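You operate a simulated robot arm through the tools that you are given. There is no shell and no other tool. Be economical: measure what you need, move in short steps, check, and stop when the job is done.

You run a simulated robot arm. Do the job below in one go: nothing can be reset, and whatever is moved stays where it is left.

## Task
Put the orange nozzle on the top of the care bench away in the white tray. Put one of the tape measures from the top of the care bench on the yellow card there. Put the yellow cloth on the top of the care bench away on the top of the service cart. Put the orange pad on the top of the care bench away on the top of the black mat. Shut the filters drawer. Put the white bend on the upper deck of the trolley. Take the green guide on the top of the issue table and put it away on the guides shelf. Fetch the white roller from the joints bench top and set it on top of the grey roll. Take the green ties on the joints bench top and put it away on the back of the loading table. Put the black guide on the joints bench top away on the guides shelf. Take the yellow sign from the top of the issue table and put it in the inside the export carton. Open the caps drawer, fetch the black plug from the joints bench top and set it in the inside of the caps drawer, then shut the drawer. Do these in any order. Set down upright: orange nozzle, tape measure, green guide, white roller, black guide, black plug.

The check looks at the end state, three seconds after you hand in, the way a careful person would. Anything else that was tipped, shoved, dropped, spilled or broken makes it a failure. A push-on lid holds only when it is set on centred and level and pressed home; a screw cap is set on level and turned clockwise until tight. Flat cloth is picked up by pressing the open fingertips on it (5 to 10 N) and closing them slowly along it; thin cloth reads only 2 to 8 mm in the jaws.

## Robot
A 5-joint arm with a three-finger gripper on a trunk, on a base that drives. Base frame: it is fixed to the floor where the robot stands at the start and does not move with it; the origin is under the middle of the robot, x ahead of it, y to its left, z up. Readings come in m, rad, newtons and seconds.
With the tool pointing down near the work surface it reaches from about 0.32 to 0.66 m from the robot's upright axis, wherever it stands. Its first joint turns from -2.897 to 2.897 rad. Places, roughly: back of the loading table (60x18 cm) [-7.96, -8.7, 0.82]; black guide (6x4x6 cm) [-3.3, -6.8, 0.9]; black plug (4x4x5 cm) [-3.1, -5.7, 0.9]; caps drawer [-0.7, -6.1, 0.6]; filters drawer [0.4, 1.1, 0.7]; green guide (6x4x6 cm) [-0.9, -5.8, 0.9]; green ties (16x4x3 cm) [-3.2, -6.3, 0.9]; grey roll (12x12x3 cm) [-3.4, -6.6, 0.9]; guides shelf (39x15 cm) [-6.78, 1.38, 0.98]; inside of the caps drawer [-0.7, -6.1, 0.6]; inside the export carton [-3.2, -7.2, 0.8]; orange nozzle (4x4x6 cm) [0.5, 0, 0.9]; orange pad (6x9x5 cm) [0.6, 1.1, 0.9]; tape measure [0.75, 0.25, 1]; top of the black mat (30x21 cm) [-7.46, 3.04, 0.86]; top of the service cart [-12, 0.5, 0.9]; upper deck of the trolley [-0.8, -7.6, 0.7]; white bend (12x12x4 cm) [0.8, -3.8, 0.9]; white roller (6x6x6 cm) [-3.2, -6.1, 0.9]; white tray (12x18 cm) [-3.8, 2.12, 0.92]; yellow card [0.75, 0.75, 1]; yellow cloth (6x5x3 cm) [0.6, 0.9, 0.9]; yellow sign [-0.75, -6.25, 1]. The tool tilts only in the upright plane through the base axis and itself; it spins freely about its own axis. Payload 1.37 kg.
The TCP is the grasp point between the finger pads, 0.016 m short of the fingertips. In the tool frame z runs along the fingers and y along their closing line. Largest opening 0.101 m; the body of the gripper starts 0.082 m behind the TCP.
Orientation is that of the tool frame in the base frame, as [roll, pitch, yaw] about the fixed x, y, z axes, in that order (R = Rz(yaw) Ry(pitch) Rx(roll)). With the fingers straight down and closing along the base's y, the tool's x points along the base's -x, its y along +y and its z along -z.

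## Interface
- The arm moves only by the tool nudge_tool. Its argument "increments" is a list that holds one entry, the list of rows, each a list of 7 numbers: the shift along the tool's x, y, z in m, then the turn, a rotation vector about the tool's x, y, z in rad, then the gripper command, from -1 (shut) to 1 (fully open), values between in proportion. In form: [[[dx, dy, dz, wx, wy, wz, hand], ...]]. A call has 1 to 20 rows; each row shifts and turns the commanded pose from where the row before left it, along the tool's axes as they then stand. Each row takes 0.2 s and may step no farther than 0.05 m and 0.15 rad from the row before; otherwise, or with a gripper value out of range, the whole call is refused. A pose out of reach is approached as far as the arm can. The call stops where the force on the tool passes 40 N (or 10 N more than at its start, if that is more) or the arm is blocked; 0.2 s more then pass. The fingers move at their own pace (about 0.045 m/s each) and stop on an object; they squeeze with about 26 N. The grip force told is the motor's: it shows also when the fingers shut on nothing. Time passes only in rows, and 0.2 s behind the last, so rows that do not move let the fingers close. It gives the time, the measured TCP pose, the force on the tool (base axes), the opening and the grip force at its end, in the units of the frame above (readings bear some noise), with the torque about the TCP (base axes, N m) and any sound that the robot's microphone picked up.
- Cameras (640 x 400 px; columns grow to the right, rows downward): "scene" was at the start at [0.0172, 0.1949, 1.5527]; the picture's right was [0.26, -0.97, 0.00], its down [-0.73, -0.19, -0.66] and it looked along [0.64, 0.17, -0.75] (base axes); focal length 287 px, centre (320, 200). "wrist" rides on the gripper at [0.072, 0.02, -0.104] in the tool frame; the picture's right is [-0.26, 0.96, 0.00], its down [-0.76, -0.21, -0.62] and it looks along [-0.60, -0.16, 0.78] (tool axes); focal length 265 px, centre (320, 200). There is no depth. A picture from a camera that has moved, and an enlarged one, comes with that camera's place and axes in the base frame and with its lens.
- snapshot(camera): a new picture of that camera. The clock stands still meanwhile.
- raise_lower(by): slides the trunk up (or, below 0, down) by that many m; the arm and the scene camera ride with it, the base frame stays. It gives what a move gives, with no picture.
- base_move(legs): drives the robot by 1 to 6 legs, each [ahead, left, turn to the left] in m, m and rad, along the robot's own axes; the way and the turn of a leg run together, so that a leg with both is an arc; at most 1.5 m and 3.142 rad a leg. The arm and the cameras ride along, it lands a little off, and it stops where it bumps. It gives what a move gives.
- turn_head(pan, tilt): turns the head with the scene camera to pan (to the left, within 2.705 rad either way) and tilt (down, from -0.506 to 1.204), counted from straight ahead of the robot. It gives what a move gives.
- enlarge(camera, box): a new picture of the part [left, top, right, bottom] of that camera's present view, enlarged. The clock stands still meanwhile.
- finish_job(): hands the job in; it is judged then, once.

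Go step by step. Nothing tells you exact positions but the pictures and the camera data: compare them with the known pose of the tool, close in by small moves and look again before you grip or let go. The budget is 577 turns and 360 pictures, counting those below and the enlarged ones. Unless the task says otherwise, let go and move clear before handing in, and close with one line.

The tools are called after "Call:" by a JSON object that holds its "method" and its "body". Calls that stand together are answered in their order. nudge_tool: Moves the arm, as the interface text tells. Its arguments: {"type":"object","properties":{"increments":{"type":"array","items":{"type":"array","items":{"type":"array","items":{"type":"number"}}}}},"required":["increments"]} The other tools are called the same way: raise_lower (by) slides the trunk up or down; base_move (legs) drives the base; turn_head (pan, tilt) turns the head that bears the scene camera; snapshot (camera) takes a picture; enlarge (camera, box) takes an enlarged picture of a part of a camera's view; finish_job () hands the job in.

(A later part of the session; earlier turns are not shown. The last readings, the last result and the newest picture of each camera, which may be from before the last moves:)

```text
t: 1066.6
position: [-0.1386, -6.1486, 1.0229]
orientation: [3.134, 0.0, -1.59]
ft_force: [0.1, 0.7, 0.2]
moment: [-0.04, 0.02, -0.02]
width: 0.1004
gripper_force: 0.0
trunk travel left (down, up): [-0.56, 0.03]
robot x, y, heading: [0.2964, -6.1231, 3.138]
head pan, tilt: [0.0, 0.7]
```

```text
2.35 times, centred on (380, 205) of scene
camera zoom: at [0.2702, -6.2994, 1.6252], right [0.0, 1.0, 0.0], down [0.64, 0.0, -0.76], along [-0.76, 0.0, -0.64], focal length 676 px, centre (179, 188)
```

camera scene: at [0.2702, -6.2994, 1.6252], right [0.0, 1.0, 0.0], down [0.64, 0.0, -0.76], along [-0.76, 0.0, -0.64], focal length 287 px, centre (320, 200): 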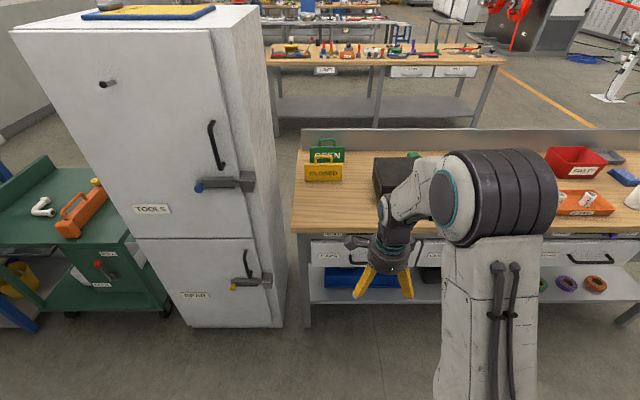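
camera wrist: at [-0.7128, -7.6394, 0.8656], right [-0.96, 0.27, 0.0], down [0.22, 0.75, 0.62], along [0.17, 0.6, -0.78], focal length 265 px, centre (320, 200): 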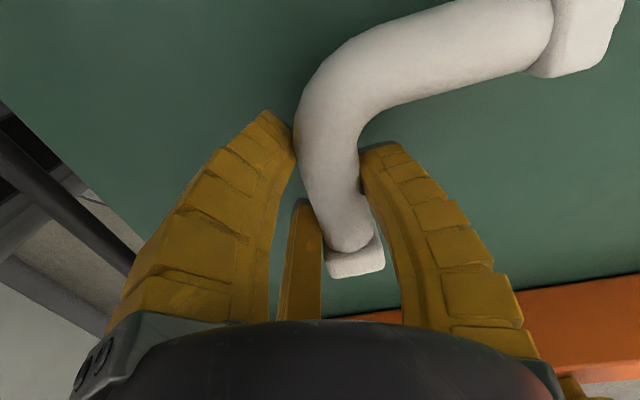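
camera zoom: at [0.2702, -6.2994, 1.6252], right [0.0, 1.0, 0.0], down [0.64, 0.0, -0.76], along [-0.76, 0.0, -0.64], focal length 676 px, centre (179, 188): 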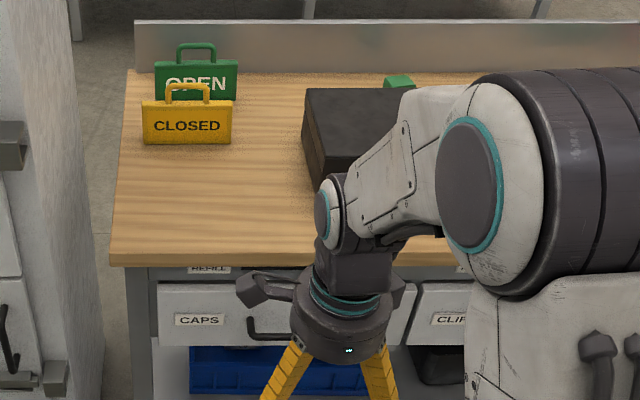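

The CAPS drawer's bar handle is at about y −6.14, z≈0.73, x≈−0.44. I'll grip the bar with the tool horizontal: back off, extend, tilt 90°, then lower the trunk.

Call:
{"method": "base_move", "body": {"legs": [[-0.22, 0, 0]]}}

Call:
{"method": "nudge_tool", "body": {"increments": [[[0, 0.045, 0, -0.1, 0, 0, 1], [0, 0.04, 0, -0.15, 0, 0, 1], [0, 0.04, 0, -0.15, 0, 0, 1], [0, 0, 0, -0.15, 0, 0, 1], [0, 0, 0, -0.15, 0, 0, 1], [0, 0, 0, -0.15, 0, 0, 1], [0, 0, 0, -0.15, 0, 0, 1], [0, 0, 0, -0.15, 0, 0, 1], [0, 0, 0, -0.15, 0, 0, 1], [0, 0, 0, -0.15, 0, 0, 1], [0, 0, 0, -0.12, 0, 0, 1]]]}}

Call:
{"method": "snapshot", "body": {"camera": "scene"}}

Call:
{"method": "snapshot", "body": {"camera": "wrist"}}

```text
t: 1068.3
position: [0.0864, -6.1504, 1.0246]
orientation: [3.132, -0.002, -1.586]
ft_force: [0.6, 0.7, -0.2]
moment: [0.01, 0.04, -0.01]
width: 0.1008
gripper_force: 0.2
trunk travel left (down, up): [-0.56, 0.03]
robot x, y, heading: [0.5138, -6.1231, 3.137]
head pan, tilt: [0.0, 0.7]
```

```text
t: 1070.7
position: [-0.0396, -6.1205, 1.0391]
orientation: [1.563, -0.001, -1.577]
ft_force: [-0.5, -1.3, 0.2]
moment: [-0.02, 0.01, -0.02]
width: 0.1005
gripper_force: 0.1
out of reach, approached as far as the arm can: row 2, 3, 4, 5, 7
trunk travel left (down, up): [-0.56, 0.03]
robot x, y, heading: [0.5186, -6.1239, 3.139]
head pan, tilt: [0.0, 0.7]
```

```text
169 pictures are left
camera scene: at [0.4929, -6.3003, 1.6252], right [0.0, 1.0, 0.0], down [0.64, 0.0, -0.76], along [-0.76, 0.0, -0.64], focal length 287 px, centre (320, 200)
```

scene: 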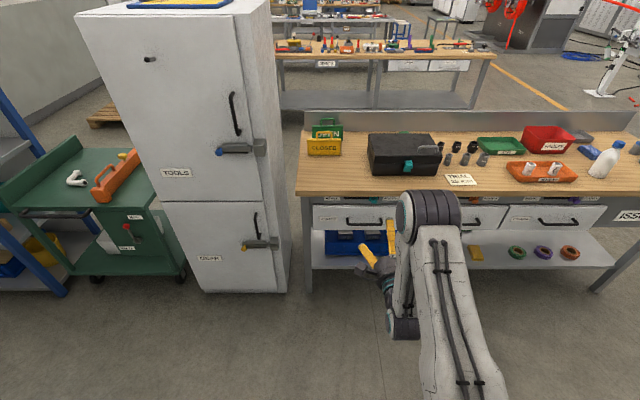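

```text
168 pictures are left
camera wrist: at [0.0651, -6.1946, 1.0573], right [0.01, 0.26, 0.96], down [0.62, 0.75, -0.21], along [-0.78, 0.6, -0.16], focal length 265 px, centre (320, 200)
```

wrist: 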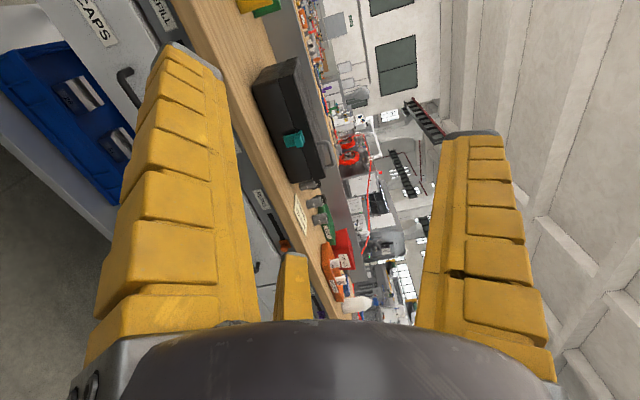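

The tool is horizontal. I enlarge to locate the CAPS handle exactly.

Call:
{"method": "enlarge", "body": {"camera": "scene", "box": [300, 180, 460, 280]}}

Call:
{"method": "enlarge", "body": {"camera": "wrist", "box": [40, 0, 200, 120]}}

```text
4.00 times, centred on (380, 230) of scene
camera zoom: at [0.4929, -6.3003, 1.6252], right [0.0, 1.0, 0.0], down [0.64, 0.0, -0.76], along [-0.76, 0.0, -0.64], focal length 1149 px, centre (80, 80)
```

zoom: 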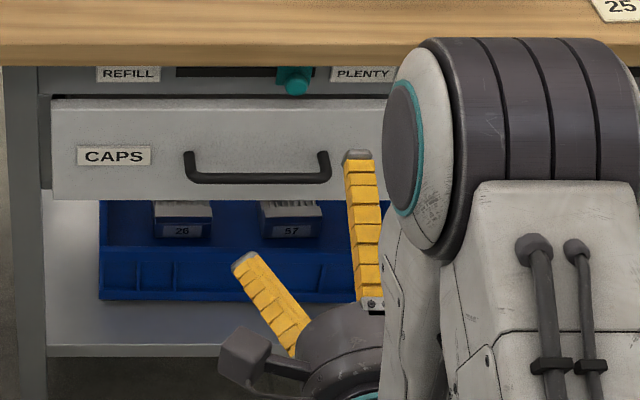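

```text
3.33 times, centred on (120, 60) of wrist
camera zoom: at [0.0651, -6.1946, 1.0573], right [0.01, 0.26, 0.96], down [0.62, 0.75, -0.21], along [-0.78, 0.6, -0.16], focal length 885 px, centre (987, 667)
```

zoom: 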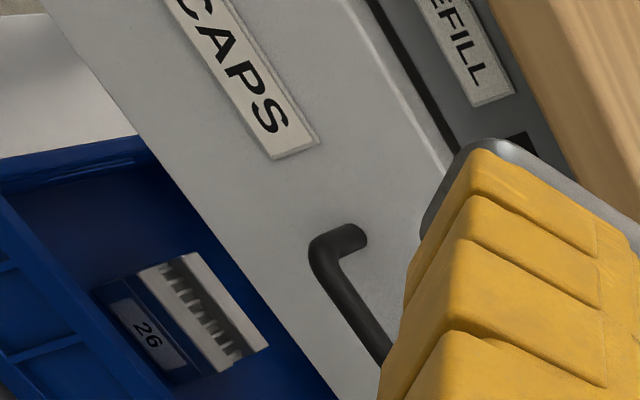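

The bar centre is at (-0.445, -6.093, 0.688). I lower the trunk, align and drive the open jaws onto the bar.

Call:
{"method": "raise_lower", "body": {"by": -0.35}}

Call:
{"method": "base_move", "body": {"legs": [[0.3, -0.028, 0]]}}

Call:
{"method": "snapshot", "body": {"camera": "wrist"}}

Call:
{"method": "snapshot", "body": {"camera": "scene"}}

```text
t: 1074.1
position: [-0.0387, -6.121, 0.6881]
orientation: [1.563, -0.001, -1.576]
ft_force: [0.8, -0.1, -0.3]
moment: [0.0, -0.01, 0.0]
width: 0.1003
gripper_force: 0.0
trunk travel left (down, up): [-0.21, 0.38]
robot x, y, heading: [0.5159, -6.1205, 3.138]
head pan, tilt: [0.0, 0.7]
```

```text
t: 1076.1
position: [-0.337, -6.0937, 0.6891]
orientation: [1.564, 0.0, -1.575]
ft_force: [-0.5, -0.3, -0.3]
moment: [-0.01, 0.03, -0.03]
width: 0.1008
gripper_force: 0.1
trunk travel left (down, up): [-0.21, 0.38]
robot x, y, heading: [0.2157, -6.0954, -3.14]
head pan, tilt: [0.0, 0.7]
```

```text
165 pictures are left
camera wrist: at [-0.2321, -6.1667, 0.7075], right [0.01, 0.27, 0.96], down [0.62, 0.75, -0.21], along [-0.78, 0.6, -0.16], focal length 265 px, centre (320, 200)
```

wrist: 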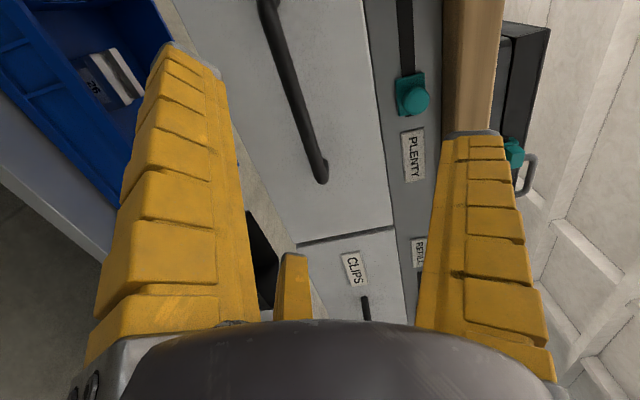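

```text
164 pictures are left
camera scene: at [0.1962, -6.272, 1.2752], right [0.0, 1.0, 0.0], down [0.64, 0.0, -0.77], along [-0.77, 0.0, -0.64], focal length 287 px, centre (320, 200)
```

scene: 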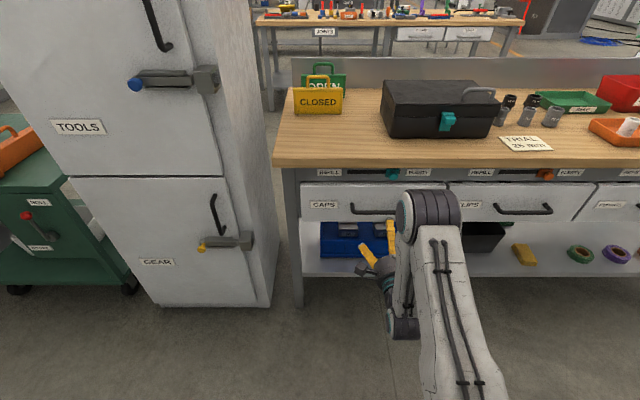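

The bar sits at z≈0.675. I adjust and advance 10.5 cm, then close on it.

Call:
{"method": "nudge_tool", "body": {"increments": [[[0, -0.013, 0.03, 0, 0, 0, 1], [0, 0, 0.04, 0, 0, 0, 1], [0, 0, 0.02, 0, 0, 0, 1], [0, 0, 0.015, 0, 0, 0, 1]]]}}

Call:
{"method": "snapshot", "body": {"camera": "wrist"}}

```text
t: 1077.1
position: [-0.4418, -6.0914, 0.6749]
orientation: [1.565, -0.001, -1.577]
ft_force: [0.4, -0.1, 0.3]
moment: [0.02, -0.04, 0.02]
width: 0.1007
gripper_force: 0.1
trunk travel left (down, up): [-0.21, 0.38]
robot x, y, heading: [0.218, -6.0961, -3.142]
head pan, tilt: [0.0, 0.7]
```

```text
163 pictures are left
camera wrist: at [-0.3379, -6.1663, 0.6942], right [0.01, 0.27, 0.96], down [0.62, 0.75, -0.21], along [-0.78, 0.6, -0.16], focal length 265 px, centre (320, 200)
```

wrist: 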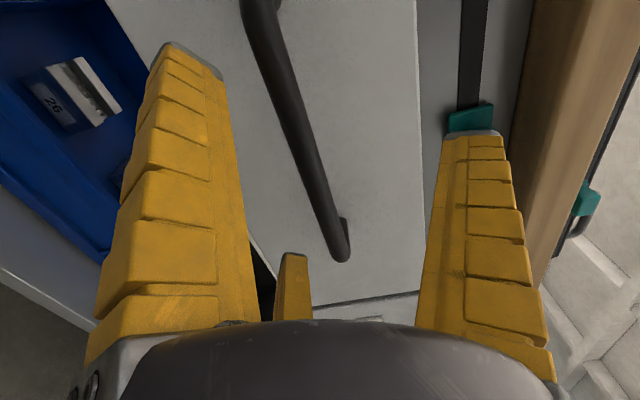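

The bar is between the prongs. I close.

Call:
{"method": "nudge_tool", "body": {"increments": [[[0, 0, 0, 0, 0, 0, 0.3], [0, 0, 0, 0, 0, 0, -0.3], [0, 0, 0, 0, 0, 0, -0.7], [0, 0, 0, 0, 0, 0, -1], [0, 0, 0, 0, 0, 0, -1], [0, 0, 0, 0, 0, 0, -1]]]}}

Call:
{"method": "snapshot", "body": {"camera": "wrist"}}

```text
t: 1078.5
position: [-0.4425, -6.0939, 0.6751]
orientation: [1.565, 0.001, -1.575]
ft_force: [-0.4, 0.7, 0.2]
moment: [0.04, 0.02, -0.01]
width: 0.0017
gripper_force: 10.5
trunk travel left (down, up): [-0.21, 0.38]
robot x, y, heading: [0.2221, -6.092, -3.14]
head pan, tilt: [0.0, 0.7]
```

```text
162 pictures are left
camera wrist: at [-0.3377, -6.1662, 0.6943], right [0.01, 0.27, 0.96], down [0.62, 0.75, -0.21], along [-0.78, 0.6, -0.16], focal length 265 px, centre (320, 200)
```

wrist: 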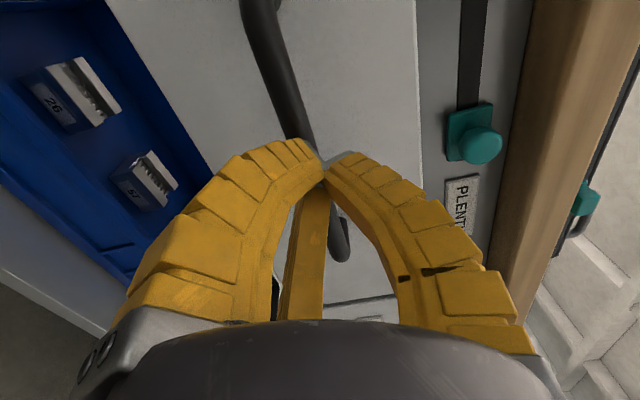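

They closed just short of the bar, which is ~2 cm further. I reopen, advance 2 cm and close again.

Call:
{"method": "nudge_tool", "body": {"increments": [[[0, 0, -0.005, 0, 0, 0, 0], [0, 0, 0, 0, 0, 0, 0.3], [0, 0, 0, 0, 0, 0, 0.3], [0, -0.002, 0.012, 0, 0, 0, 0.3], [0, 0, 0.012, 0, 0, 0, 0.3], [0, 0, 0.004, 0, 0, 0, 0.3]]]}}

Call:
{"method": "snapshot", "body": {"camera": "wrist"}}

```text
t: 1079.9
position: [-0.4648, -6.0928, 0.675]
orientation: [1.564, 0.0, -1.576]
ft_force: [-0.9, 0.4, -0.3]
moment: [0.03, -0.02, 0.01]
width: 0.0687
gripper_force: 2.5
trunk travel left (down, up): [-0.21, 0.38]
robot x, y, heading: [0.2166, -6.0967, -3.142]
head pan, tilt: [0.0, 0.7]
```

```text
161 pictures are left
camera wrist: at [-0.361, -6.1663, 0.6938], right [0.01, 0.27, 0.96], down [0.62, 0.75, -0.21], along [-0.78, 0.6, -0.16], focal length 265 px, centre (320, 200)
```

wrist: 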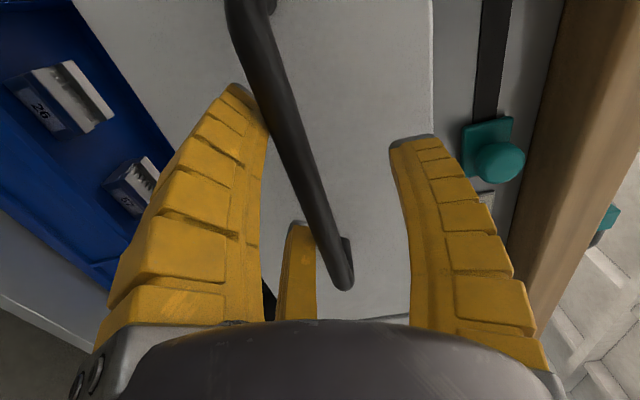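

Call:
{"method": "nudge_tool", "body": {"increments": [[[0, -0.003, 0.003, 0, 0, 0, 0.1], [0, 0, 0, 0, 0, 0, -0.3], [0, 0, 0, 0, 0, 0, -0.7], [0, 0, 0, 0, 0, 0, -1], [0, 0, 0, 0, 0, 0, -1], [0, 0, 0, 0, 0, 0, -1]]]}}

Call:
{"method": "snapshot", "body": {"camera": "wrist"}}

```text
t: 1081.3
position: [-0.4689, -6.0902, 0.6647]
orientation: [1.579, -0.001, -1.578]
ft_force: [-1.6, 8.1, -28.0]
moment: [-0.27, 0.17, -0.21]
width: 0.0152
gripper_force: 27.5
trunk travel left (down, up): [-0.21, 0.38]
robot x, y, heading: [0.2199, -6.0977, -3.14]
head pan, tilt: [0.0, 0.7]
```

```text
160 pictures are left
camera wrist: at [-0.3646, -6.1649, 0.6857], right [-0.01, 0.27, 0.96], down [0.63, 0.75, -0.2], along [-0.78, 0.6, -0.17], focal length 265 px, centre (320, 200)
```

wrist: 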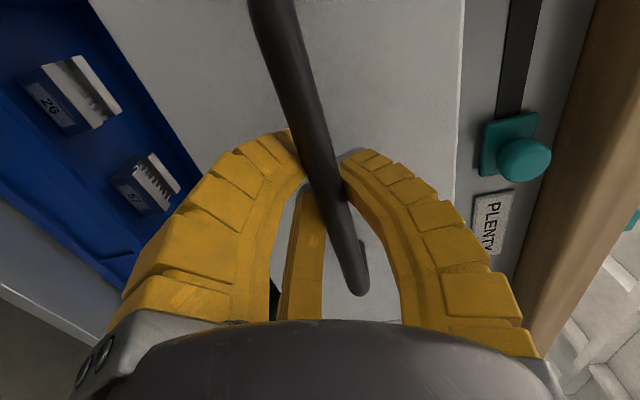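

The bar is gripped. I relieve the vertical load and pull the drawer open by driving back.

Call:
{"method": "nudge_tool", "body": {"increments": [[[0, -0.008, 0, 0, 0, 0, -1], [0, 0, 0, 0, 0, 0, -1]]]}}

Call:
{"method": "base_move", "body": {"legs": [[-0.12, 0, 0]]}}

Call:
{"method": "snapshot", "body": {"camera": "scene"}}

```text
t: 1081.9
position: [-0.4703, -6.0944, 0.6639]
orientation: [1.564, 0.001, -1.572]
ft_force: [-0.9, 1.5, -10.7]
moment: [0.0, 0.19, 0.04]
width: 0.0023
gripper_force: 28.2
trunk travel left (down, up): [-0.21, 0.38]
robot x, y, heading: [0.2184, -6.0937, -3.141]
head pan, tilt: [0.0, 0.7]
```

```text
t: 1083.2
position: [-0.3472, -6.0925, 0.6649]
orientation: [1.563, 0.0, -1.574]
ft_force: [-0.1, -0.8, -3.6]
moment: [0.02, 0.08, 0.0]
width: 0.0003
gripper_force: 28.4
trunk travel left (down, up): [-0.21, 0.38]
robot x, y, heading: [0.3396, -6.0958, -3.133]
head pan, tilt: [0.0, 0.7]
```

```text
159 pictures are left
camera scene: at [0.3171, -6.2719, 1.2752], right [0.0, 1.0, 0.0], down [0.64, 0.0, -0.76], along [-0.76, 0.0, -0.64], focal length 287 px, centre (320, 200)
```

scene: 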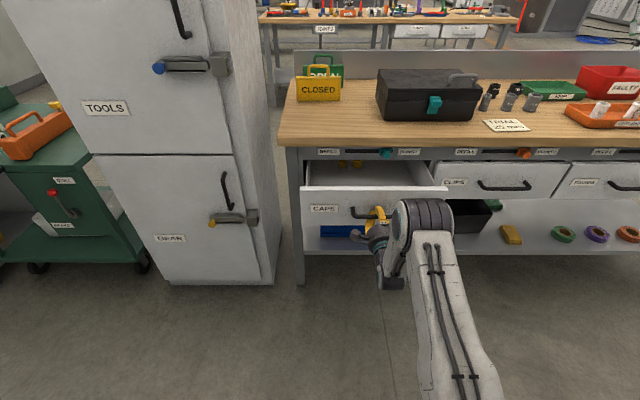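

The drawer slides with it. I pull on another 14 cm.

Call:
{"method": "base_move", "body": {"legs": [[-0.14, 0, 0]]}}

Call:
{"method": "snapshot", "body": {"camera": "scene"}}

```text
t: 1084.5
position: [-0.206, -6.0949, 0.6643]
orientation: [1.562, -0.001, -1.572]
ft_force: [0.0, 0.1, -2.6]
moment: [0.01, 0.07, 0.01]
width: 0.0
gripper_force: 28.4
trunk travel left (down, up): [-0.21, 0.38]
robot x, y, heading: [0.4813, -6.0949, -3.142]
head pan, tilt: [0.0, 0.7]
```

```text
158 pictures are left
camera scene: at [0.4598, -6.2716, 1.2752], right [0.0, 1.0, 0.0], down [0.64, 0.0, -0.76], along [-0.76, 0.0, -0.64], focal length 287 px, centre (320, 200)
```

scene: 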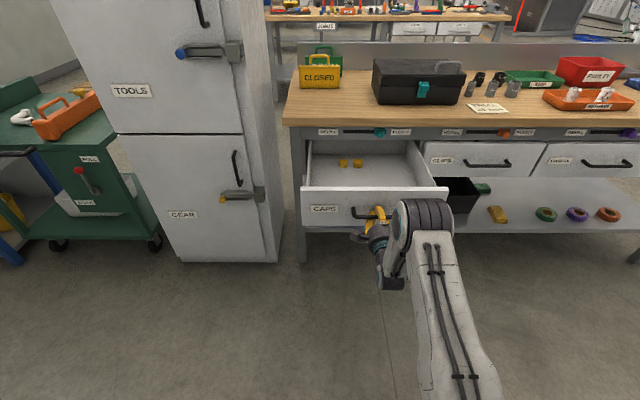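

The drawer is open about 26 cm, with two yellow caps inside. I release and back away.

Call:
{"method": "nudge_tool", "body": {"increments": [[[0, 0, 0, 0, 0, 0, 0.2], [0, 0, 0, 0, 0, 0, 0.6], [0, 0, 0, 0, 0, 0, 1], [0, 0, 0, 0, 0, 0, 1]]]}}

Call:
{"method": "base_move", "body": {"legs": [[-0.1, 0, 0]]}}

Call:
{"method": "raise_lower", "body": {"by": 0.35}}

Call:
{"method": "nudge_tool", "body": {"increments": [[[0, 0, 0, 0.15, 0, 0, 1], [0, 0, 0, 0.15, 0, 0, 1], [0, 0, 0, 0.15, 0, 0, 1], [0, 0, 0, 0.15, 0, 0, 1], [0, 0, 0, 0.15, 0, 0, 1], [0, 0, 0, 0.15, 0, 0, 1], [0, 0, 0, 0.15, 0, 0, 1], [0, 0, 0, 0.15, 0, 0, 1], [0, 0, 0, 0.15, 0, 0, 1], [0, 0, 0, 0.15, 0, 0, 1], [0, 0, 0, 0.07, 0, 0, 1]]]}}

Call:
{"method": "turn_head", "body": {"pan": 0, "tilt": 0.7}}

Call:
{"method": "snapshot", "body": {"camera": "scene"}}

```text
t: 1085.5
position: [-0.2045, -6.0956, 0.6658]
orientation: [1.561, 0.001, -1.572]
ft_force: [-1.6, -0.1, -1.0]
moment: [0.01, 0.0, -0.01]
width: 0.1005
gripper_force: 0.1
trunk travel left (down, up): [-0.21, 0.38]
robot x, y, heading: [0.4816, -6.0965, -3.137]
head pan, tilt: [0.0, 0.7]
```

```text
t: 1086.7
position: [-0.1061, -6.0936, 0.665]
orientation: [1.563, -0.001, -1.574]
ft_force: [-0.7, 0.8, 0.2]
moment: [-0.03, 0.04, -0.04]
width: 0.1008
gripper_force: 0.0
trunk travel left (down, up): [-0.21, 0.38]
robot x, y, heading: [0.5797, -6.099, -3.136]
head pan, tilt: [0.0, 0.7]
```

```text
t: 1090.1
position: [-0.1053, -6.0956, 1.0153]
orientation: [1.562, -0.002, -1.574]
ft_force: [0.0, 1.1, -0.4]
moment: [0.03, -0.02, -0.01]
width: 0.1005
gripper_force: 0.1
trunk travel left (down, up): [-0.56, 0.03]
robot x, y, heading: [0.5823, -6.097, -3.139]
head pan, tilt: [0.0, 0.7]
```

```text
t: 1092.5
position: [-0.0746, -6.0948, 1.0109]
orientation: [3.134, 0.001, -1.571]
ft_force: [0.1, -0.7, 0.5]
moment: [-0.05, -0.06, -0.03]
width: 0.1003
gripper_force: 0.0
out of reach, approached as far as the arm can: row 10, 11
trunk travel left (down, up): [-0.56, 0.03]
robot x, y, heading: [0.5801, -6.0929, -3.139]
head pan, tilt: [0.0, 0.7]
```

```text
t: 1093.1
position: [-0.0753, -6.094, 1.0115]
orientation: [3.132, -0.001, -1.573]
ft_force: [0.6, -0.3, 0.9]
moment: [-0.01, -0.02, -0.01]
width: 0.1006
gripper_force: 0.0
trunk travel left (down, up): [-0.56, 0.03]
robot x, y, heading: [0.5825, -6.0974, -3.138]
head pan, tilt: [0.0, 0.7]
```

```text
157 pictures are left
camera scene: at [0.5601, -6.2711, 1.6252], right [0.0, 1.0, 0.0], down [0.64, 0.0, -0.77], along [-0.77, 0.0, -0.64], focal length 287 px, centre (320, 200)
```

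scene: 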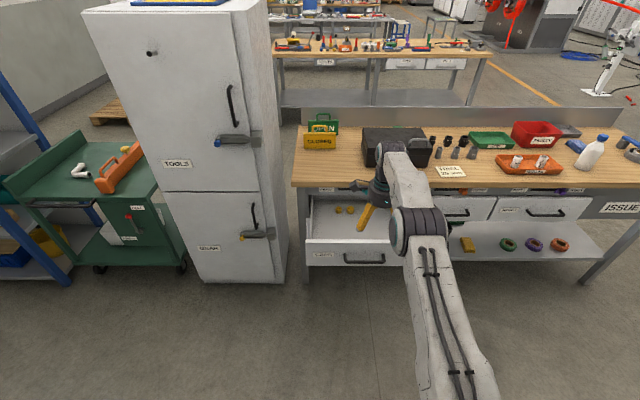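

Next the black plug on the joints bench. I retract the arm, go round the north end of the issue table into the west aisle.

Call:
{"method": "nudge_tool", "body": {"increments": [[[0, -0.045, -0.02, 0, 0, 0, 1], [0, -0.045, -0.02, 0, 0, 0, 1], [0, -0.045, -0.02, 0, 0, 0, 1], [0, -0.045, -0.02, 0, 0, 0, 1], [0, -0.04, 0, 0, 0, 0, 1]]]}}

Call:
{"method": "base_move", "body": {"legs": [[0.27, 0, 0], [0, -0.8, 0], [0.22, 0, 0], [0, -1.3, 0]]}}

Call:
{"method": "turn_head", "body": {"pan": 0.2, "tilt": 0.4}}

Call:
{"method": "snapshot", "body": {"camera": "scene"}}

```text
t: 1094.3
position: [0.1468, -6.0938, 1.0909]
orientation: [3.131, 0.0, -1.571]
ft_force: [-1.2, 0.4, 0.1]
moment: [0.01, -0.01, -0.03]
width: 0.1008
gripper_force: 0.1
trunk travel left (down, up): [-0.56, 0.03]
robot x, y, heading: [0.5849, -6.0977, -3.13]
head pan, tilt: [0.0, 0.7]
```

```text
t: 1107.5
position: [-0.3502, -3.9943, 1.09]
orientation: [3.13, -0.002, -1.571]
ft_force: [-0.3, 0.5, 0.1]
moment: [-0.02, -0.02, -0.05]
width: 0.1005
gripper_force: 0.1
trunk travel left (down, up): [-0.56, 0.03]
robot x, y, heading: [0.0846, -3.9946, -3.14]
head pan, tilt: [0.0, 0.7]
```

```text
t: 1108.3
position: [-0.3488, -3.9962, 1.089]
orientation: [3.131, -0.001, -1.571]
ft_force: [0.3, 0.4, 0.2]
moment: [0.01, 0.05, 0.02]
width: 0.1006
gripper_force: 0.1
trunk travel left (down, up): [-0.56, 0.03]
robot x, y, heading: [0.0903, -3.9963, -3.136]
head pan, tilt: [0.201, 0.4]
```

```text
156 pictures are left
camera scene: at [0.0597, -4.1902, 1.652], right [-0.2, 0.98, 0.0], down [0.38, 0.08, -0.92], along [-0.9, -0.19, -0.39], focal length 287 px, centre (320, 200)
```

scene: 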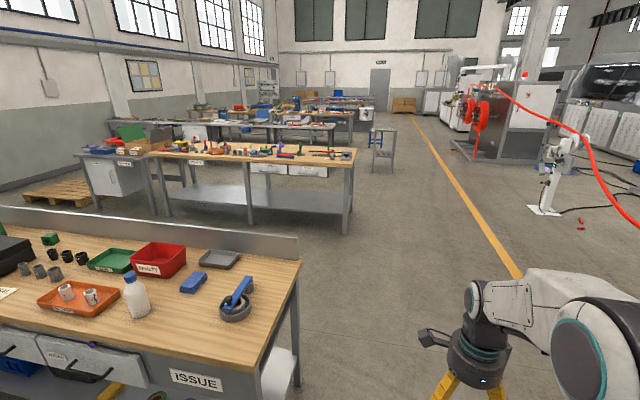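

Clear. I drive to the aisle and down to the plug's place, facing west.

Call:
{"method": "base_move", "body": {"legs": [[1.2, 0, 0], [0.85, 0, 0], [0, 1.65, 0], [0.35, 0, 0]]}}

Call:
{"method": "turn_head", "body": {"pan": 0, "tilt": 0.8}}

Call:
{"method": "snapshot", "body": {"camera": "scene"}}

```text
refused: 1.65 is not a number from -1.5 to 1.5
```

```text
t: 1109.2
position: [-0.3488, -3.994, 1.0894]
orientation: [3.131, -0.001, -1.569]
ft_force: [-0.1, 0.1, -0.6]
moment: [-0.01, -0.01, -0.02]
width: 0.1007
gripper_force: 0.0
trunk travel left (down, up): [-0.56, 0.03]
robot x, y, heading: [0.0875, -3.9932, -3.133]
head pan, tilt: [0.0, 0.799]
```

```text
155 pictures are left
camera scene: at [0.0697, -4.1718, 1.617], right [-0.01, 1.0, 0.0], down [0.72, 0.0, -0.7], along [-0.7, 0.0, -0.72], focal length 287 px, centre (320, 200)
```

scene: 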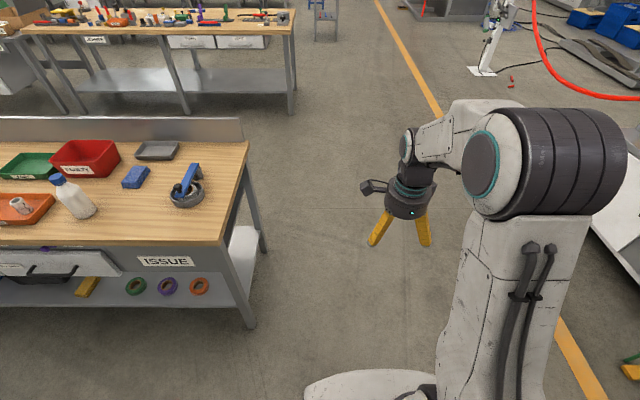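

Call:
{"method": "base_move", "body": {"legs": [[1.2, 0, 0], [0.85, 0, 0], [0, 1.0, 0], [0, 0.67, 0], [0.3, 0, 0]]}}

Call:
{"method": "snapshot", "body": {"camera": "scene"}}

```text
t: 1129.0
position: [-2.7309, -5.6131, 1.0879]
orientation: [3.131, 0.0, -1.588]
ft_force: [-0.5, 0.1, 0.3]
moment: [0.02, -0.01, -0.01]
width: 0.1007
gripper_force: 0.0
trunk travel left (down, up): [-0.56, 0.03]
robot x, y, heading: [-2.2965, -5.6194, 3.13]
head pan, tilt: [0.0, 0.799]
```

```text
154 pictures are left
camera scene: at [-2.3154, -5.7961, 1.6169], right [0.01, 1.0, 0.0], down [0.72, -0.01, -0.7], along [-0.7, 0.01, -0.72], focal length 287 px, centre (320, 200)
```

scene: 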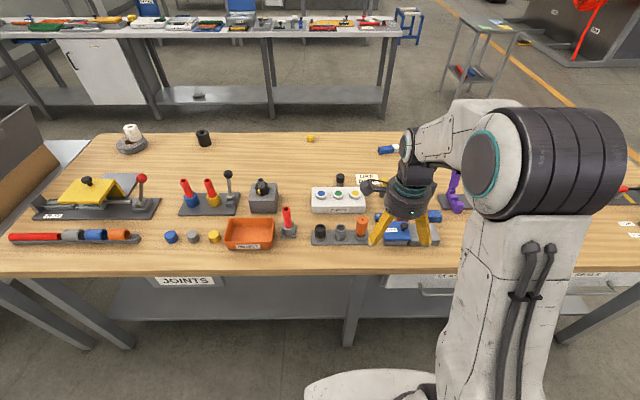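

The black plug stands behind the white button box, near (-3.14, -5.71). I come closer to view it from above.

Call:
{"method": "base_move", "body": {"legs": [[0.16, -0.03, 0.01]]}}

Call:
{"method": "nudge_tool", "body": {"increments": [[[0.04, 0.02, 0, 0, 0, 0, 1], [0.04, 0.02, 0, 0, 0, 0, 1], [0, 0.045, 0, 0, 0, 0, 1], [0, 0.045, 0, 0, 0, 0, 1], [0, 0.03, 0, 0, 0, 0, 1]]]}}

Call:
{"method": "snapshot", "body": {"camera": "wrist"}}

Call:
{"method": "enlarge", "body": {"camera": "scene", "box": [250, 130, 450, 255]}}

```text
t: 1130.4
position: [-2.8942, -5.5854, 1.0883]
orientation: [3.131, 0.001, -1.577]
ft_force: [-0.2, -0.4, -1.0]
moment: [0.03, 0.0, -0.01]
width: 0.1007
gripper_force: 0.1
trunk travel left (down, up): [-0.56, 0.03]
robot x, y, heading: [-2.4526, -5.5861, 3.138]
head pan, tilt: [0.0, 0.799]
```

```text
t: 1131.6
position: [-3.0542, -5.6653, 1.0906]
orientation: [3.134, -0.001, -1.578]
ft_force: [0.1, -0.3, 0.0]
moment: [-0.02, 0.0, 0.01]
width: 0.1006
gripper_force: 0.1
trunk travel left (down, up): [-0.56, 0.03]
robot x, y, heading: [-2.4573, -5.5907, 3.141]
head pan, tilt: [0.0, 0.799]
```

```text
153 pictures are left
camera wrist: at [-3.0731, -5.7376, 1.1942], right [-0.96, 0.27, 0.01], down [0.22, 0.76, 0.62], along [0.16, 0.6, -0.79], focal length 265 px, centre (320, 200)
```

wrist: 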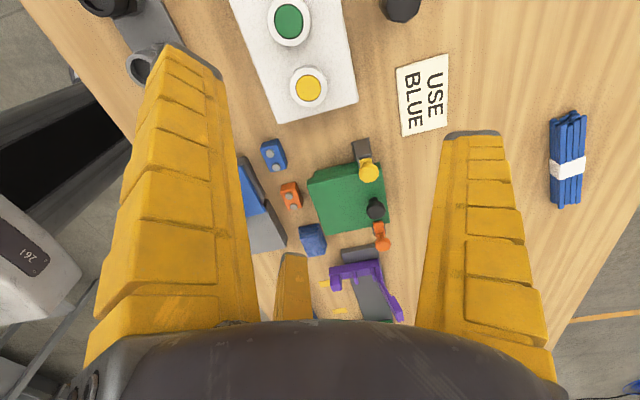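

```text
3.20 times, centred on (350, 192) of scene
camera zoom: at [-2.4766, -5.7649, 1.6169], right [0.0, 1.0, 0.0], down [0.72, 0.0, -0.7], along [-0.7, 0.0, -0.72], focal length 919 px, centre (224, 224)
```

zoom: 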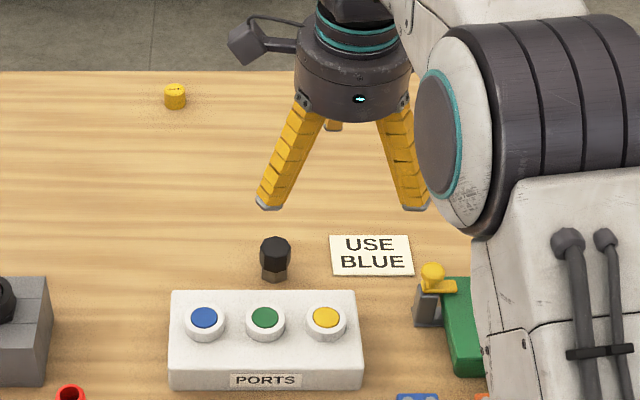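

Plug at (-3.144, -5.710), with 4.5 cm to the box. I shift the base so it's within straight reach.

Call:
{"method": "base_move", "body": {"legs": [[0.035, 0.11, 0]]}}

Call:
{"method": "nudge_tool", "body": {"increments": [[[-0.035, 0.02, 0, 0.007, 0, 0, 0.3], [-0.035, 0.02, 0.02, 0, 0, 0, 0.3], [0, 0, 0.04, 0, 0, 0, 0.3], [0, 0, 0.03, 0, 0, 0, 0.3]]]}}

Call:
{"method": "snapshot", "body": {"camera": "wrist"}}

```text
t: 1132.8
position: [-3.0877, -5.7755, 1.0901]
orientation: [3.13, 0.001, -1.577]
ft_force: [-0.2, -0.2, 0.2]
moment: [0.05, 0.01, -0.01]
width: 0.1009
gripper_force: 0.1
trunk travel left (down, up): [-0.56, 0.03]
robot x, y, heading: [-2.4928, -5.7023, 3.142]
head pan, tilt: [0.0, 0.799]
```

```text
t: 1133.8
position: [-3.1273, -5.7023, 0.9995]
orientation: [3.139, 0.001, -1.578]
ft_force: [0.0, -0.8, 0.4]
moment: [0.04, 0.03, 0.0]
width: 0.0685
gripper_force: 2.2
trunk travel left (down, up): [-0.56, 0.03]
robot x, y, heading: [-2.4904, -5.6981, 3.142]
head pan, tilt: [0.0, 0.799]
```

```text
151 pictures are left
camera wrist: at [-3.1466, -5.7752, 1.104], right [-0.96, 0.27, 0.0], down [0.21, 0.75, 0.62], along [0.17, 0.6, -0.78], focal length 265 px, centre (320, 200)
```

wrist: 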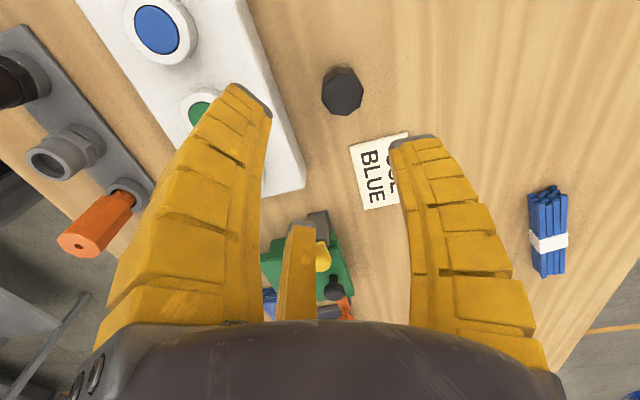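

Call:
{"method": "nudge_tool", "body": {"increments": [[[0.009, 0.019, 0, 0, 0, 0, 0.15], [0, 0, 0.02, 0, 0, 0, 0.15], [0, 0, 0, 0, 0, 0, 0.15]]]}}

Call:
{"method": "snapshot", "body": {"camera": "wrist"}}

Call:
{"method": "enlarge", "body": {"camera": "scene", "box": [250, 130, 450, 255]}}

```text
t: 1134.7
position: [-3.1479, -5.7129, 0.9821]
orientation: [3.139, -0.001, -1.578]
ft_force: [0.0, 0.3, -0.9]
moment: [-0.01, 0.02, -0.01]
width: 0.0618
gripper_force: 2.5
trunk travel left (down, up): [-0.56, 0.03]
robot x, y, heading: [-2.4918, -5.6948, 3.138]
head pan, tilt: [0.0, 0.799]
```

```text
150 pictures are left
camera wrist: at [-3.1666, -5.7849, 1.0851], right [-0.96, 0.27, 0.0], down [0.21, 0.75, 0.62], along [0.17, 0.6, -0.78], focal length 265 px, centre (320, 200)
```

wrist: 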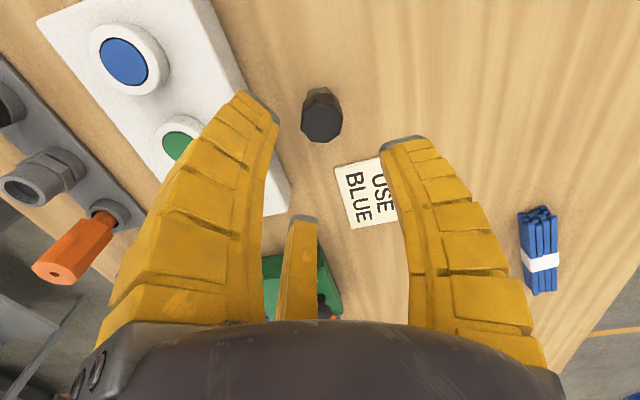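

```text
3.20 times, centred on (350, 192) of scene
camera zoom: at [-2.5101, -5.8736, 1.617], right [0.0, 1.0, 0.0], down [0.72, 0.0, -0.7], along [-0.7, 0.0, -0.72], focal length 919 px, centre (224, 224)
```

zoom: 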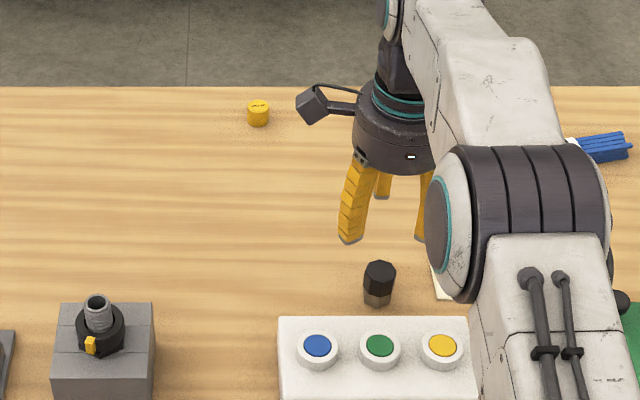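

Exactly centred. Descend and grip.

Call:
{"method": "nudge_tool", "body": {"increments": [[[0, 0, 0.045, 0, 0, 0, 0.15], [0, 0, 0.035, 0, 0, 0, 0.15], [0, 0, 0.021, 0, 0, 0, 0.15], [0, 0, 0, 0, 0, 0, -0.1], [0, 0, 0, 0, 0, 0, -0.4], [0, 0, 0, 0, 0, 0, -0.7], [0, 0, 0, 0, 0, 0, -1], [0, 0, 0, 0, 0, 0, -1]]]}}

Call:
{"method": "snapshot", "body": {"camera": "wrist"}}

```text
t: 1136.5
position: [-3.148, -5.7133, 0.8802]
orientation: [3.136, 0.0, -1.578]
ft_force: [0.4, 0.3, 6.0]
moment: [-0.07, 0.04, -0.01]
width: 0.0274
gripper_force: 26.1
trunk travel left (down, up): [-0.56, 0.03]
robot x, y, heading: [-2.4928, -5.6996, 3.137]
head pan, tilt: [0.0, 0.799]
```

```text
148 pictures are left
camera wrist: at [-3.1667, -5.7855, 0.9842], right [-0.96, 0.27, 0.01], down [0.22, 0.75, 0.62], along [0.16, 0.6, -0.78], focal length 265 px, centre (320, 200)
```

wrist: 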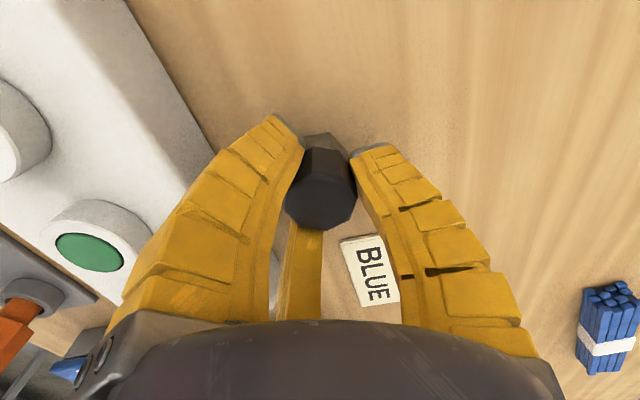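

Gripped. I lift and carry it back round to the drawer.

Call:
{"method": "nudge_tool", "body": {"increments": [[[0, 0, -0.04, 0, 0, 0, -1], [0, 0, -0.045, 0, 0, 0, -1], [0, 0, -0.045, 0, 0, 0, -1], [0, -0.045, -0.02, 0, 0, 0, -1], [0, -0.045, -0.02, 0, 0, 0, -1], [0, -0.045, -0.02, 0, 0, 0, -1], [0, -0.045, -0.01, 0, 0, 0, -1]]]}}

Call:
{"method": "base_move", "body": {"legs": [[-0.5, 0, 0], [0, -1.0, 0], [0, -0.72, 0], [-1.1, 0, 0], [-0.98, 0, 0]]}}

Call:
{"method": "turn_head", "body": {"pan": 0.9, "tilt": 0.6}}

Call:
{"method": "snapshot", "body": {"camera": "scene"}}

```text
t: 1138.0
position: [-2.9614, -5.7135, 1.0808]
orientation: [3.135, 0.001, -1.579]
ft_force: [0.8, 0.6, -0.5]
moment: [0.02, -0.02, -0.01]
width: 0.0258
gripper_force: 26.4
trunk travel left (down, up): [-0.56, 0.03]
robot x, y, heading: [-2.4893, -5.695, 3.143]
head pan, tilt: [0.0, 0.799]
```

```text
t: 1159.2
position: [-0.3526, -4.0342, 1.0801]
orientation: [3.137, 0.001, -1.572]
ft_force: [0.6, 0.5, -1.5]
moment: [-0.01, 0.05, -0.03]
width: 0.0253
gripper_force: 25.4
trunk travel left (down, up): [-0.56, 0.03]
robot x, y, heading: [0.1206, -4.015, -3.139]
head pan, tilt: [0.0, 0.799]
```

```text
t: 1160.4
position: [-0.3527, -4.0335, 1.0812]
orientation: [3.138, 0.0, -1.575]
ft_force: [0.9, -0.4, -1.3]
moment: [-0.03, 0.01, 0.01]
width: 0.0256
gripper_force: 26.5
trunk travel left (down, up): [-0.56, 0.03]
robot x, y, heading: [0.1226, -4.014, -3.135]
head pan, tilt: [0.901, 0.6]
```

```text
147 pictures are left
camera scene: at [0.1263, -4.2624, 1.6338], right [-0.78, 0.62, 0.0], down [0.35, 0.44, -0.82], along [-0.51, -0.65, -0.57], focal length 287 px, centre (320, 200)
```

scene: 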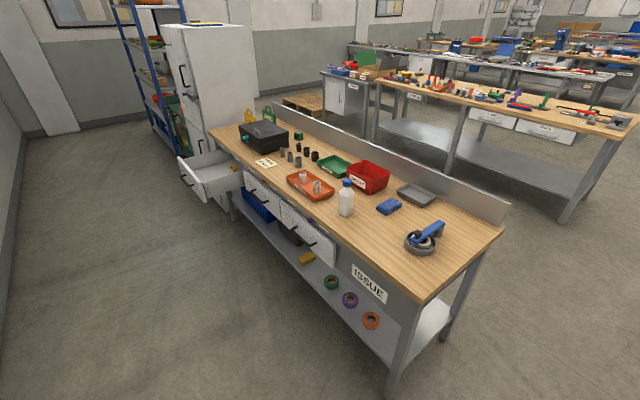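

Call:
{"method": "base_move", "body": {"legs": [[0, 1.2, 0], [-0.28, 0, 0], [0, 0.87, 0]]}}

Call:
{"method": "turn_head", "body": {"pan": 0, "tilt": 0.9}}

Call:
{"method": "snapshot", "body": {"camera": "scene"}}

```text
t: 1172.2
position: [-0.0529, -6.0889, 1.081]
orientation: [3.139, 0.0, -1.579]
ft_force: [0.3, 0.1, -0.1]
moment: [0.03, -0.02, -0.01]
width: 0.0256
gripper_force: 26.4
trunk travel left (down, up): [-0.56, 0.03]
robot x, y, heading: [0.4159, -6.0739, 3.139]
head pan, tilt: [0.901, 0.6]
```

```text
t: 1173.4
position: [-0.0533, -6.0905, 1.0797]
orientation: [3.138, -0.001, -1.579]
ft_force: [0.4, 0.8, 0.1]
moment: [0.02, -0.03, 0.02]
width: 0.0256
gripper_force: 25.8
trunk travel left (down, up): [-0.56, 0.03]
robot x, y, heading: [0.4196, -6.0746, 3.136]
head pan, tilt: [0.0, 0.901]
```

```text
146 pictures are left
camera scene: at [0.4038, -6.2503, 1.6091], right [0.0, 1.0, 0.0], down [0.78, 0.0, -0.62], along [-0.62, 0.0, -0.78], focal length 287 px, centre (320, 200)
```

scene: 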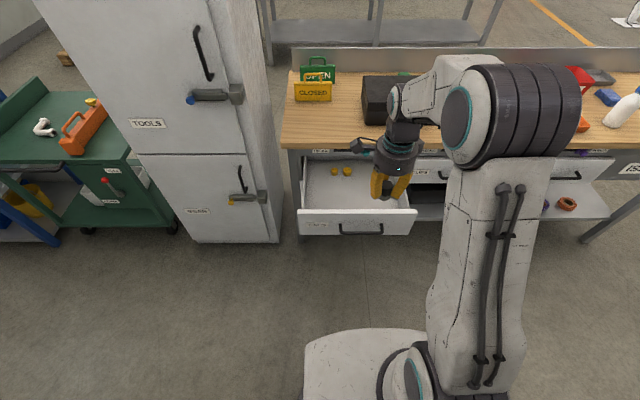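

The drawer's interior spans x −0.46…−0.22, y −6.30…−5.91. I move in, then lower the trunk to bring the plug down into it.

Call:
{"method": "base_move", "body": {"legs": [[0.18, 0, 0]]}}

Call:
{"method": "nudge_tool", "body": {"increments": [[[-0.02, 0.04, 0, 0, 0, 0, -1], [-0.02, 0.04, 0, 0, 0, 0, -1], [0, 0.02, 0, 0, 0, 0, -1]]]}}

Call:
{"method": "raise_lower", "body": {"by": -0.25}}

Call:
{"method": "snapshot", "body": {"camera": "scene"}}

Call:
{"method": "snapshot", "body": {"camera": "wrist"}}

```text
t: 1175.0
position: [-0.2384, -6.088, 1.079]
orientation: [3.14, 0.0, -1.579]
ft_force: [-0.3, 0.0, 0.0]
moment: [-0.03, -0.04, 0.0]
width: 0.0255
gripper_force: 26.0
trunk travel left (down, up): [-0.56, 0.03]
robot x, y, heading: [0.2356, -6.0711, 3.137]
head pan, tilt: [0.0, 0.901]
```

```text
t: 1175.8
position: [-0.3376, -6.049, 1.0792]
orientation: [3.14, 0.0, -1.577]
ft_force: [0.5, 0.2, -0.8]
moment: [0.06, -0.01, 0.03]
width: 0.0253
gripper_force: 26.3
trunk travel left (down, up): [-0.56, 0.03]
robot x, y, heading: [0.2295, -6.0731, 3.144]
head pan, tilt: [0.0, 0.901]
```

```text
t: 1178.3
position: [-0.3386, -6.0466, 0.8306]
orientation: [3.137, 0.001, -1.577]
ft_force: [0.2, -0.5, -0.6]
moment: [0.01, 0.04, 0.0]
width: 0.0256
gripper_force: 26.2
trunk travel left (down, up): [-0.31, 0.28]
robot x, y, heading: [0.2356, -6.0715, 3.141]
head pan, tilt: [0.0, 0.901]
```

```text
145 pictures are left
camera scene: at [0.2198, -6.2497, 1.3591], right [0.0, 1.0, 0.0], down [0.78, 0.0, -0.62], along [-0.62, 0.0, -0.78], focal length 287 px, centre (320, 200)
```

scene: 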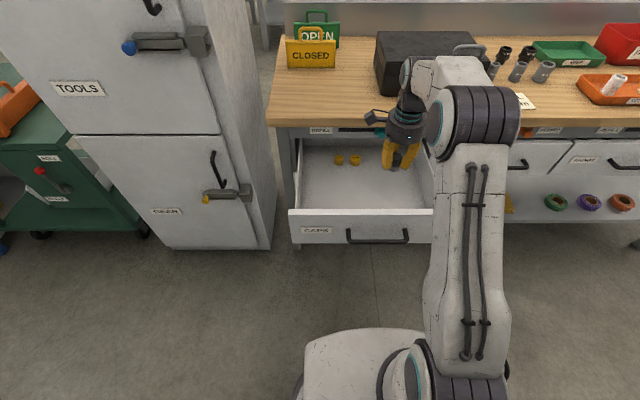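

```text
144 pictures are left
camera wrist: at [-0.3569, -6.121, 0.9334], right [-0.96, 0.27, 0.0], down [0.21, 0.75, 0.62], along [0.17, 0.6, -0.78], focal length 265 px, centre (320, 200)
```

wrist: 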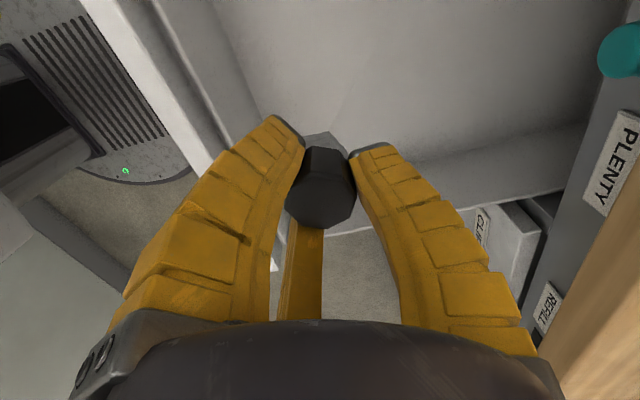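

The plug hangs over the open drawer, clear of its walls. I lower to the floor of the drawer.

Call:
{"method": "nudge_tool", "body": {"increments": [[[0, 0, 0.045, 0, 0, 0, -1], [0, 0, 0.045, 0, 0, 0, -1], [0, 0, 0.03, 0, 0, 0, -1], [0, 0, 0.01, 0, 0, 0, -1], [0, 0, 0, 0, 0, 0, -1]]]}}

Call:
{"method": "snapshot", "body": {"camera": "wrist"}}

```text
t: 1179.5
position: [-0.3388, -6.0478, 0.6997]
orientation: [3.138, -0.001, -1.577]
ft_force: [-0.4, -0.2, -1.4]
moment: [-0.02, -0.02, 0.01]
width: 0.0253
gripper_force: 25.8
trunk travel left (down, up): [-0.31, 0.28]
robot x, y, heading: [0.2339, -6.0752, 3.141]
head pan, tilt: [0.0, 0.901]
```

```text
143 pictures are left
camera wrist: at [-0.3578, -6.1199, 0.802], right [-0.96, 0.27, 0.0], down [0.21, 0.75, 0.62], along [0.17, 0.6, -0.78], focal length 265 px, centre (320, 200)
```

wrist: 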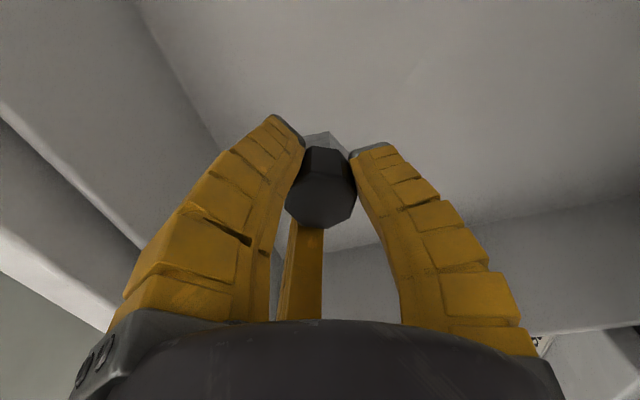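

Call:
{"method": "nudge_tool", "body": {"increments": [[[0, 0, 0.006, 0, 0, 0, -1], [0, 0, 0.006, 0, 0, 0, -1], [0, 0, 0.006, 0, 0, 0, -1], [0, 0, 0.005, 0, 0, 0, -1], [0, 0, 0, 0, 0, 0, -1]]]}}

```text
t: 1180.7
position: [-0.3387, -6.0486, 0.6756]
orientation: [3.139, 0.0, -1.578]
ft_force: [0.8, 0.9, 0.1]
moment: [-0.02, 0.01, 0.03]
width: 0.0255
gripper_force: 26.1
trunk travel left (down, up): [-0.31, 0.28]
robot x, y, heading: [0.2321, -6.0767, 3.139]
head pan, tilt: [0.0, 0.901]
```

Call:
{"method": "nudge_tool", "body": {"increments": [[[0, 0, 0.005, 0, 0, 0, -1], [0, 0, 0.005, 0, 0, 0, -1], [0, 0, 0.005, 0, 0, 0, -1], [0, 0, 0.005, 0, 0, 0, -1], [0, 0, 0, 0, 0, 0, -1]]]}}

```text
t: 1181.9
position: [-0.3374, -6.0471, 0.6555]
orientation: [3.138, -0.001, -1.577]
ft_force: [-0.3, -0.7, -0.8]
moment: [-0.02, 0.03, 0.03]
width: 0.0257
gripper_force: 25.3
trunk travel left (down, up): [-0.31, 0.28]
robot x, y, heading: [0.2326, -6.0735, 3.143]
head pan, tilt: [0.0, 0.901]
```

Call:
{"method": "nudge_tool", "body": {"increments": [[[0, 0, 0.005, 0, 0, 0, -1], [0, 0, 0.005, 0, 0, 0, -1], [0, 0, 0.005, 0, 0, 0, -1], [0, 0, 0.005, 0, 0, 0, -1], [0, 0, 0, 0, 0, 0, -1]]]}}

Call:
{"method": "snapshot", "body": {"camera": "wrist"}}

Call:
{"method": "enlarge", "body": {"camera": "scene", "box": [270, 100, 470, 260]}}

```text
t: 1183.1
position: [-0.3377, -6.048, 0.6355]
orientation: [3.138, 0.001, -1.577]
ft_force: [-0.9, 1.0, 4.5]
moment: [0.03, -0.01, 0.04]
width: 0.0288
gripper_force: 26.0
trunk travel left (down, up): [-0.31, 0.28]
robot x, y, heading: [0.2333, -6.0717, 3.137]
head pan, tilt: [0.0, 0.901]
```

```text
142 pictures are left
camera wrist: at [-0.3577, -6.1206, 0.7401], right [-0.96, 0.27, 0.0], down [0.22, 0.75, 0.62], along [0.17, 0.6, -0.78], focal length 265 px, centre (320, 200)
```

wrist: 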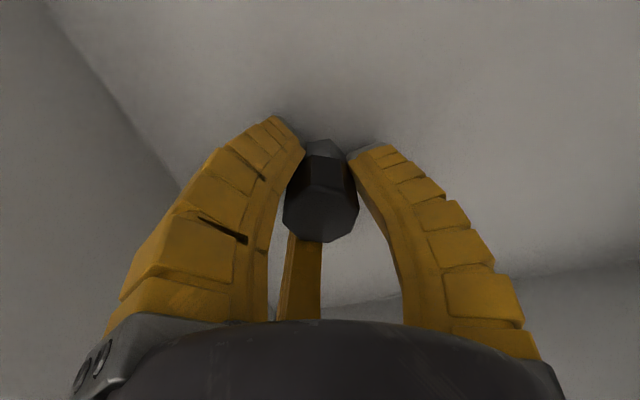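

```text
2.50 times, centred on (370, 180) of scene
camera zoom: at [0.2203, -6.2498, 1.359], right [0.0, 1.0, 0.0], down [0.78, 0.0, -0.62], along [-0.62, 0.0, -0.78], focal length 718 px, centre (195, 250)
```

zoom: 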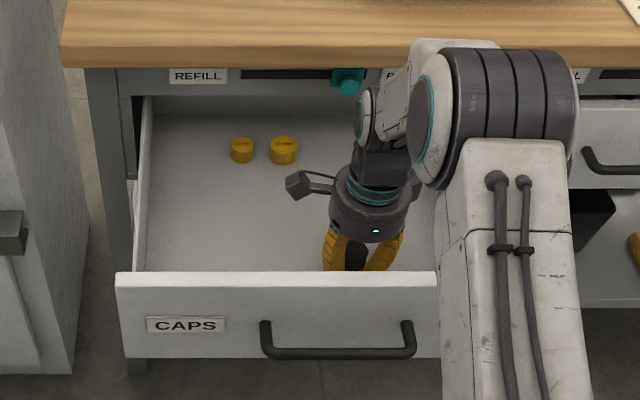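

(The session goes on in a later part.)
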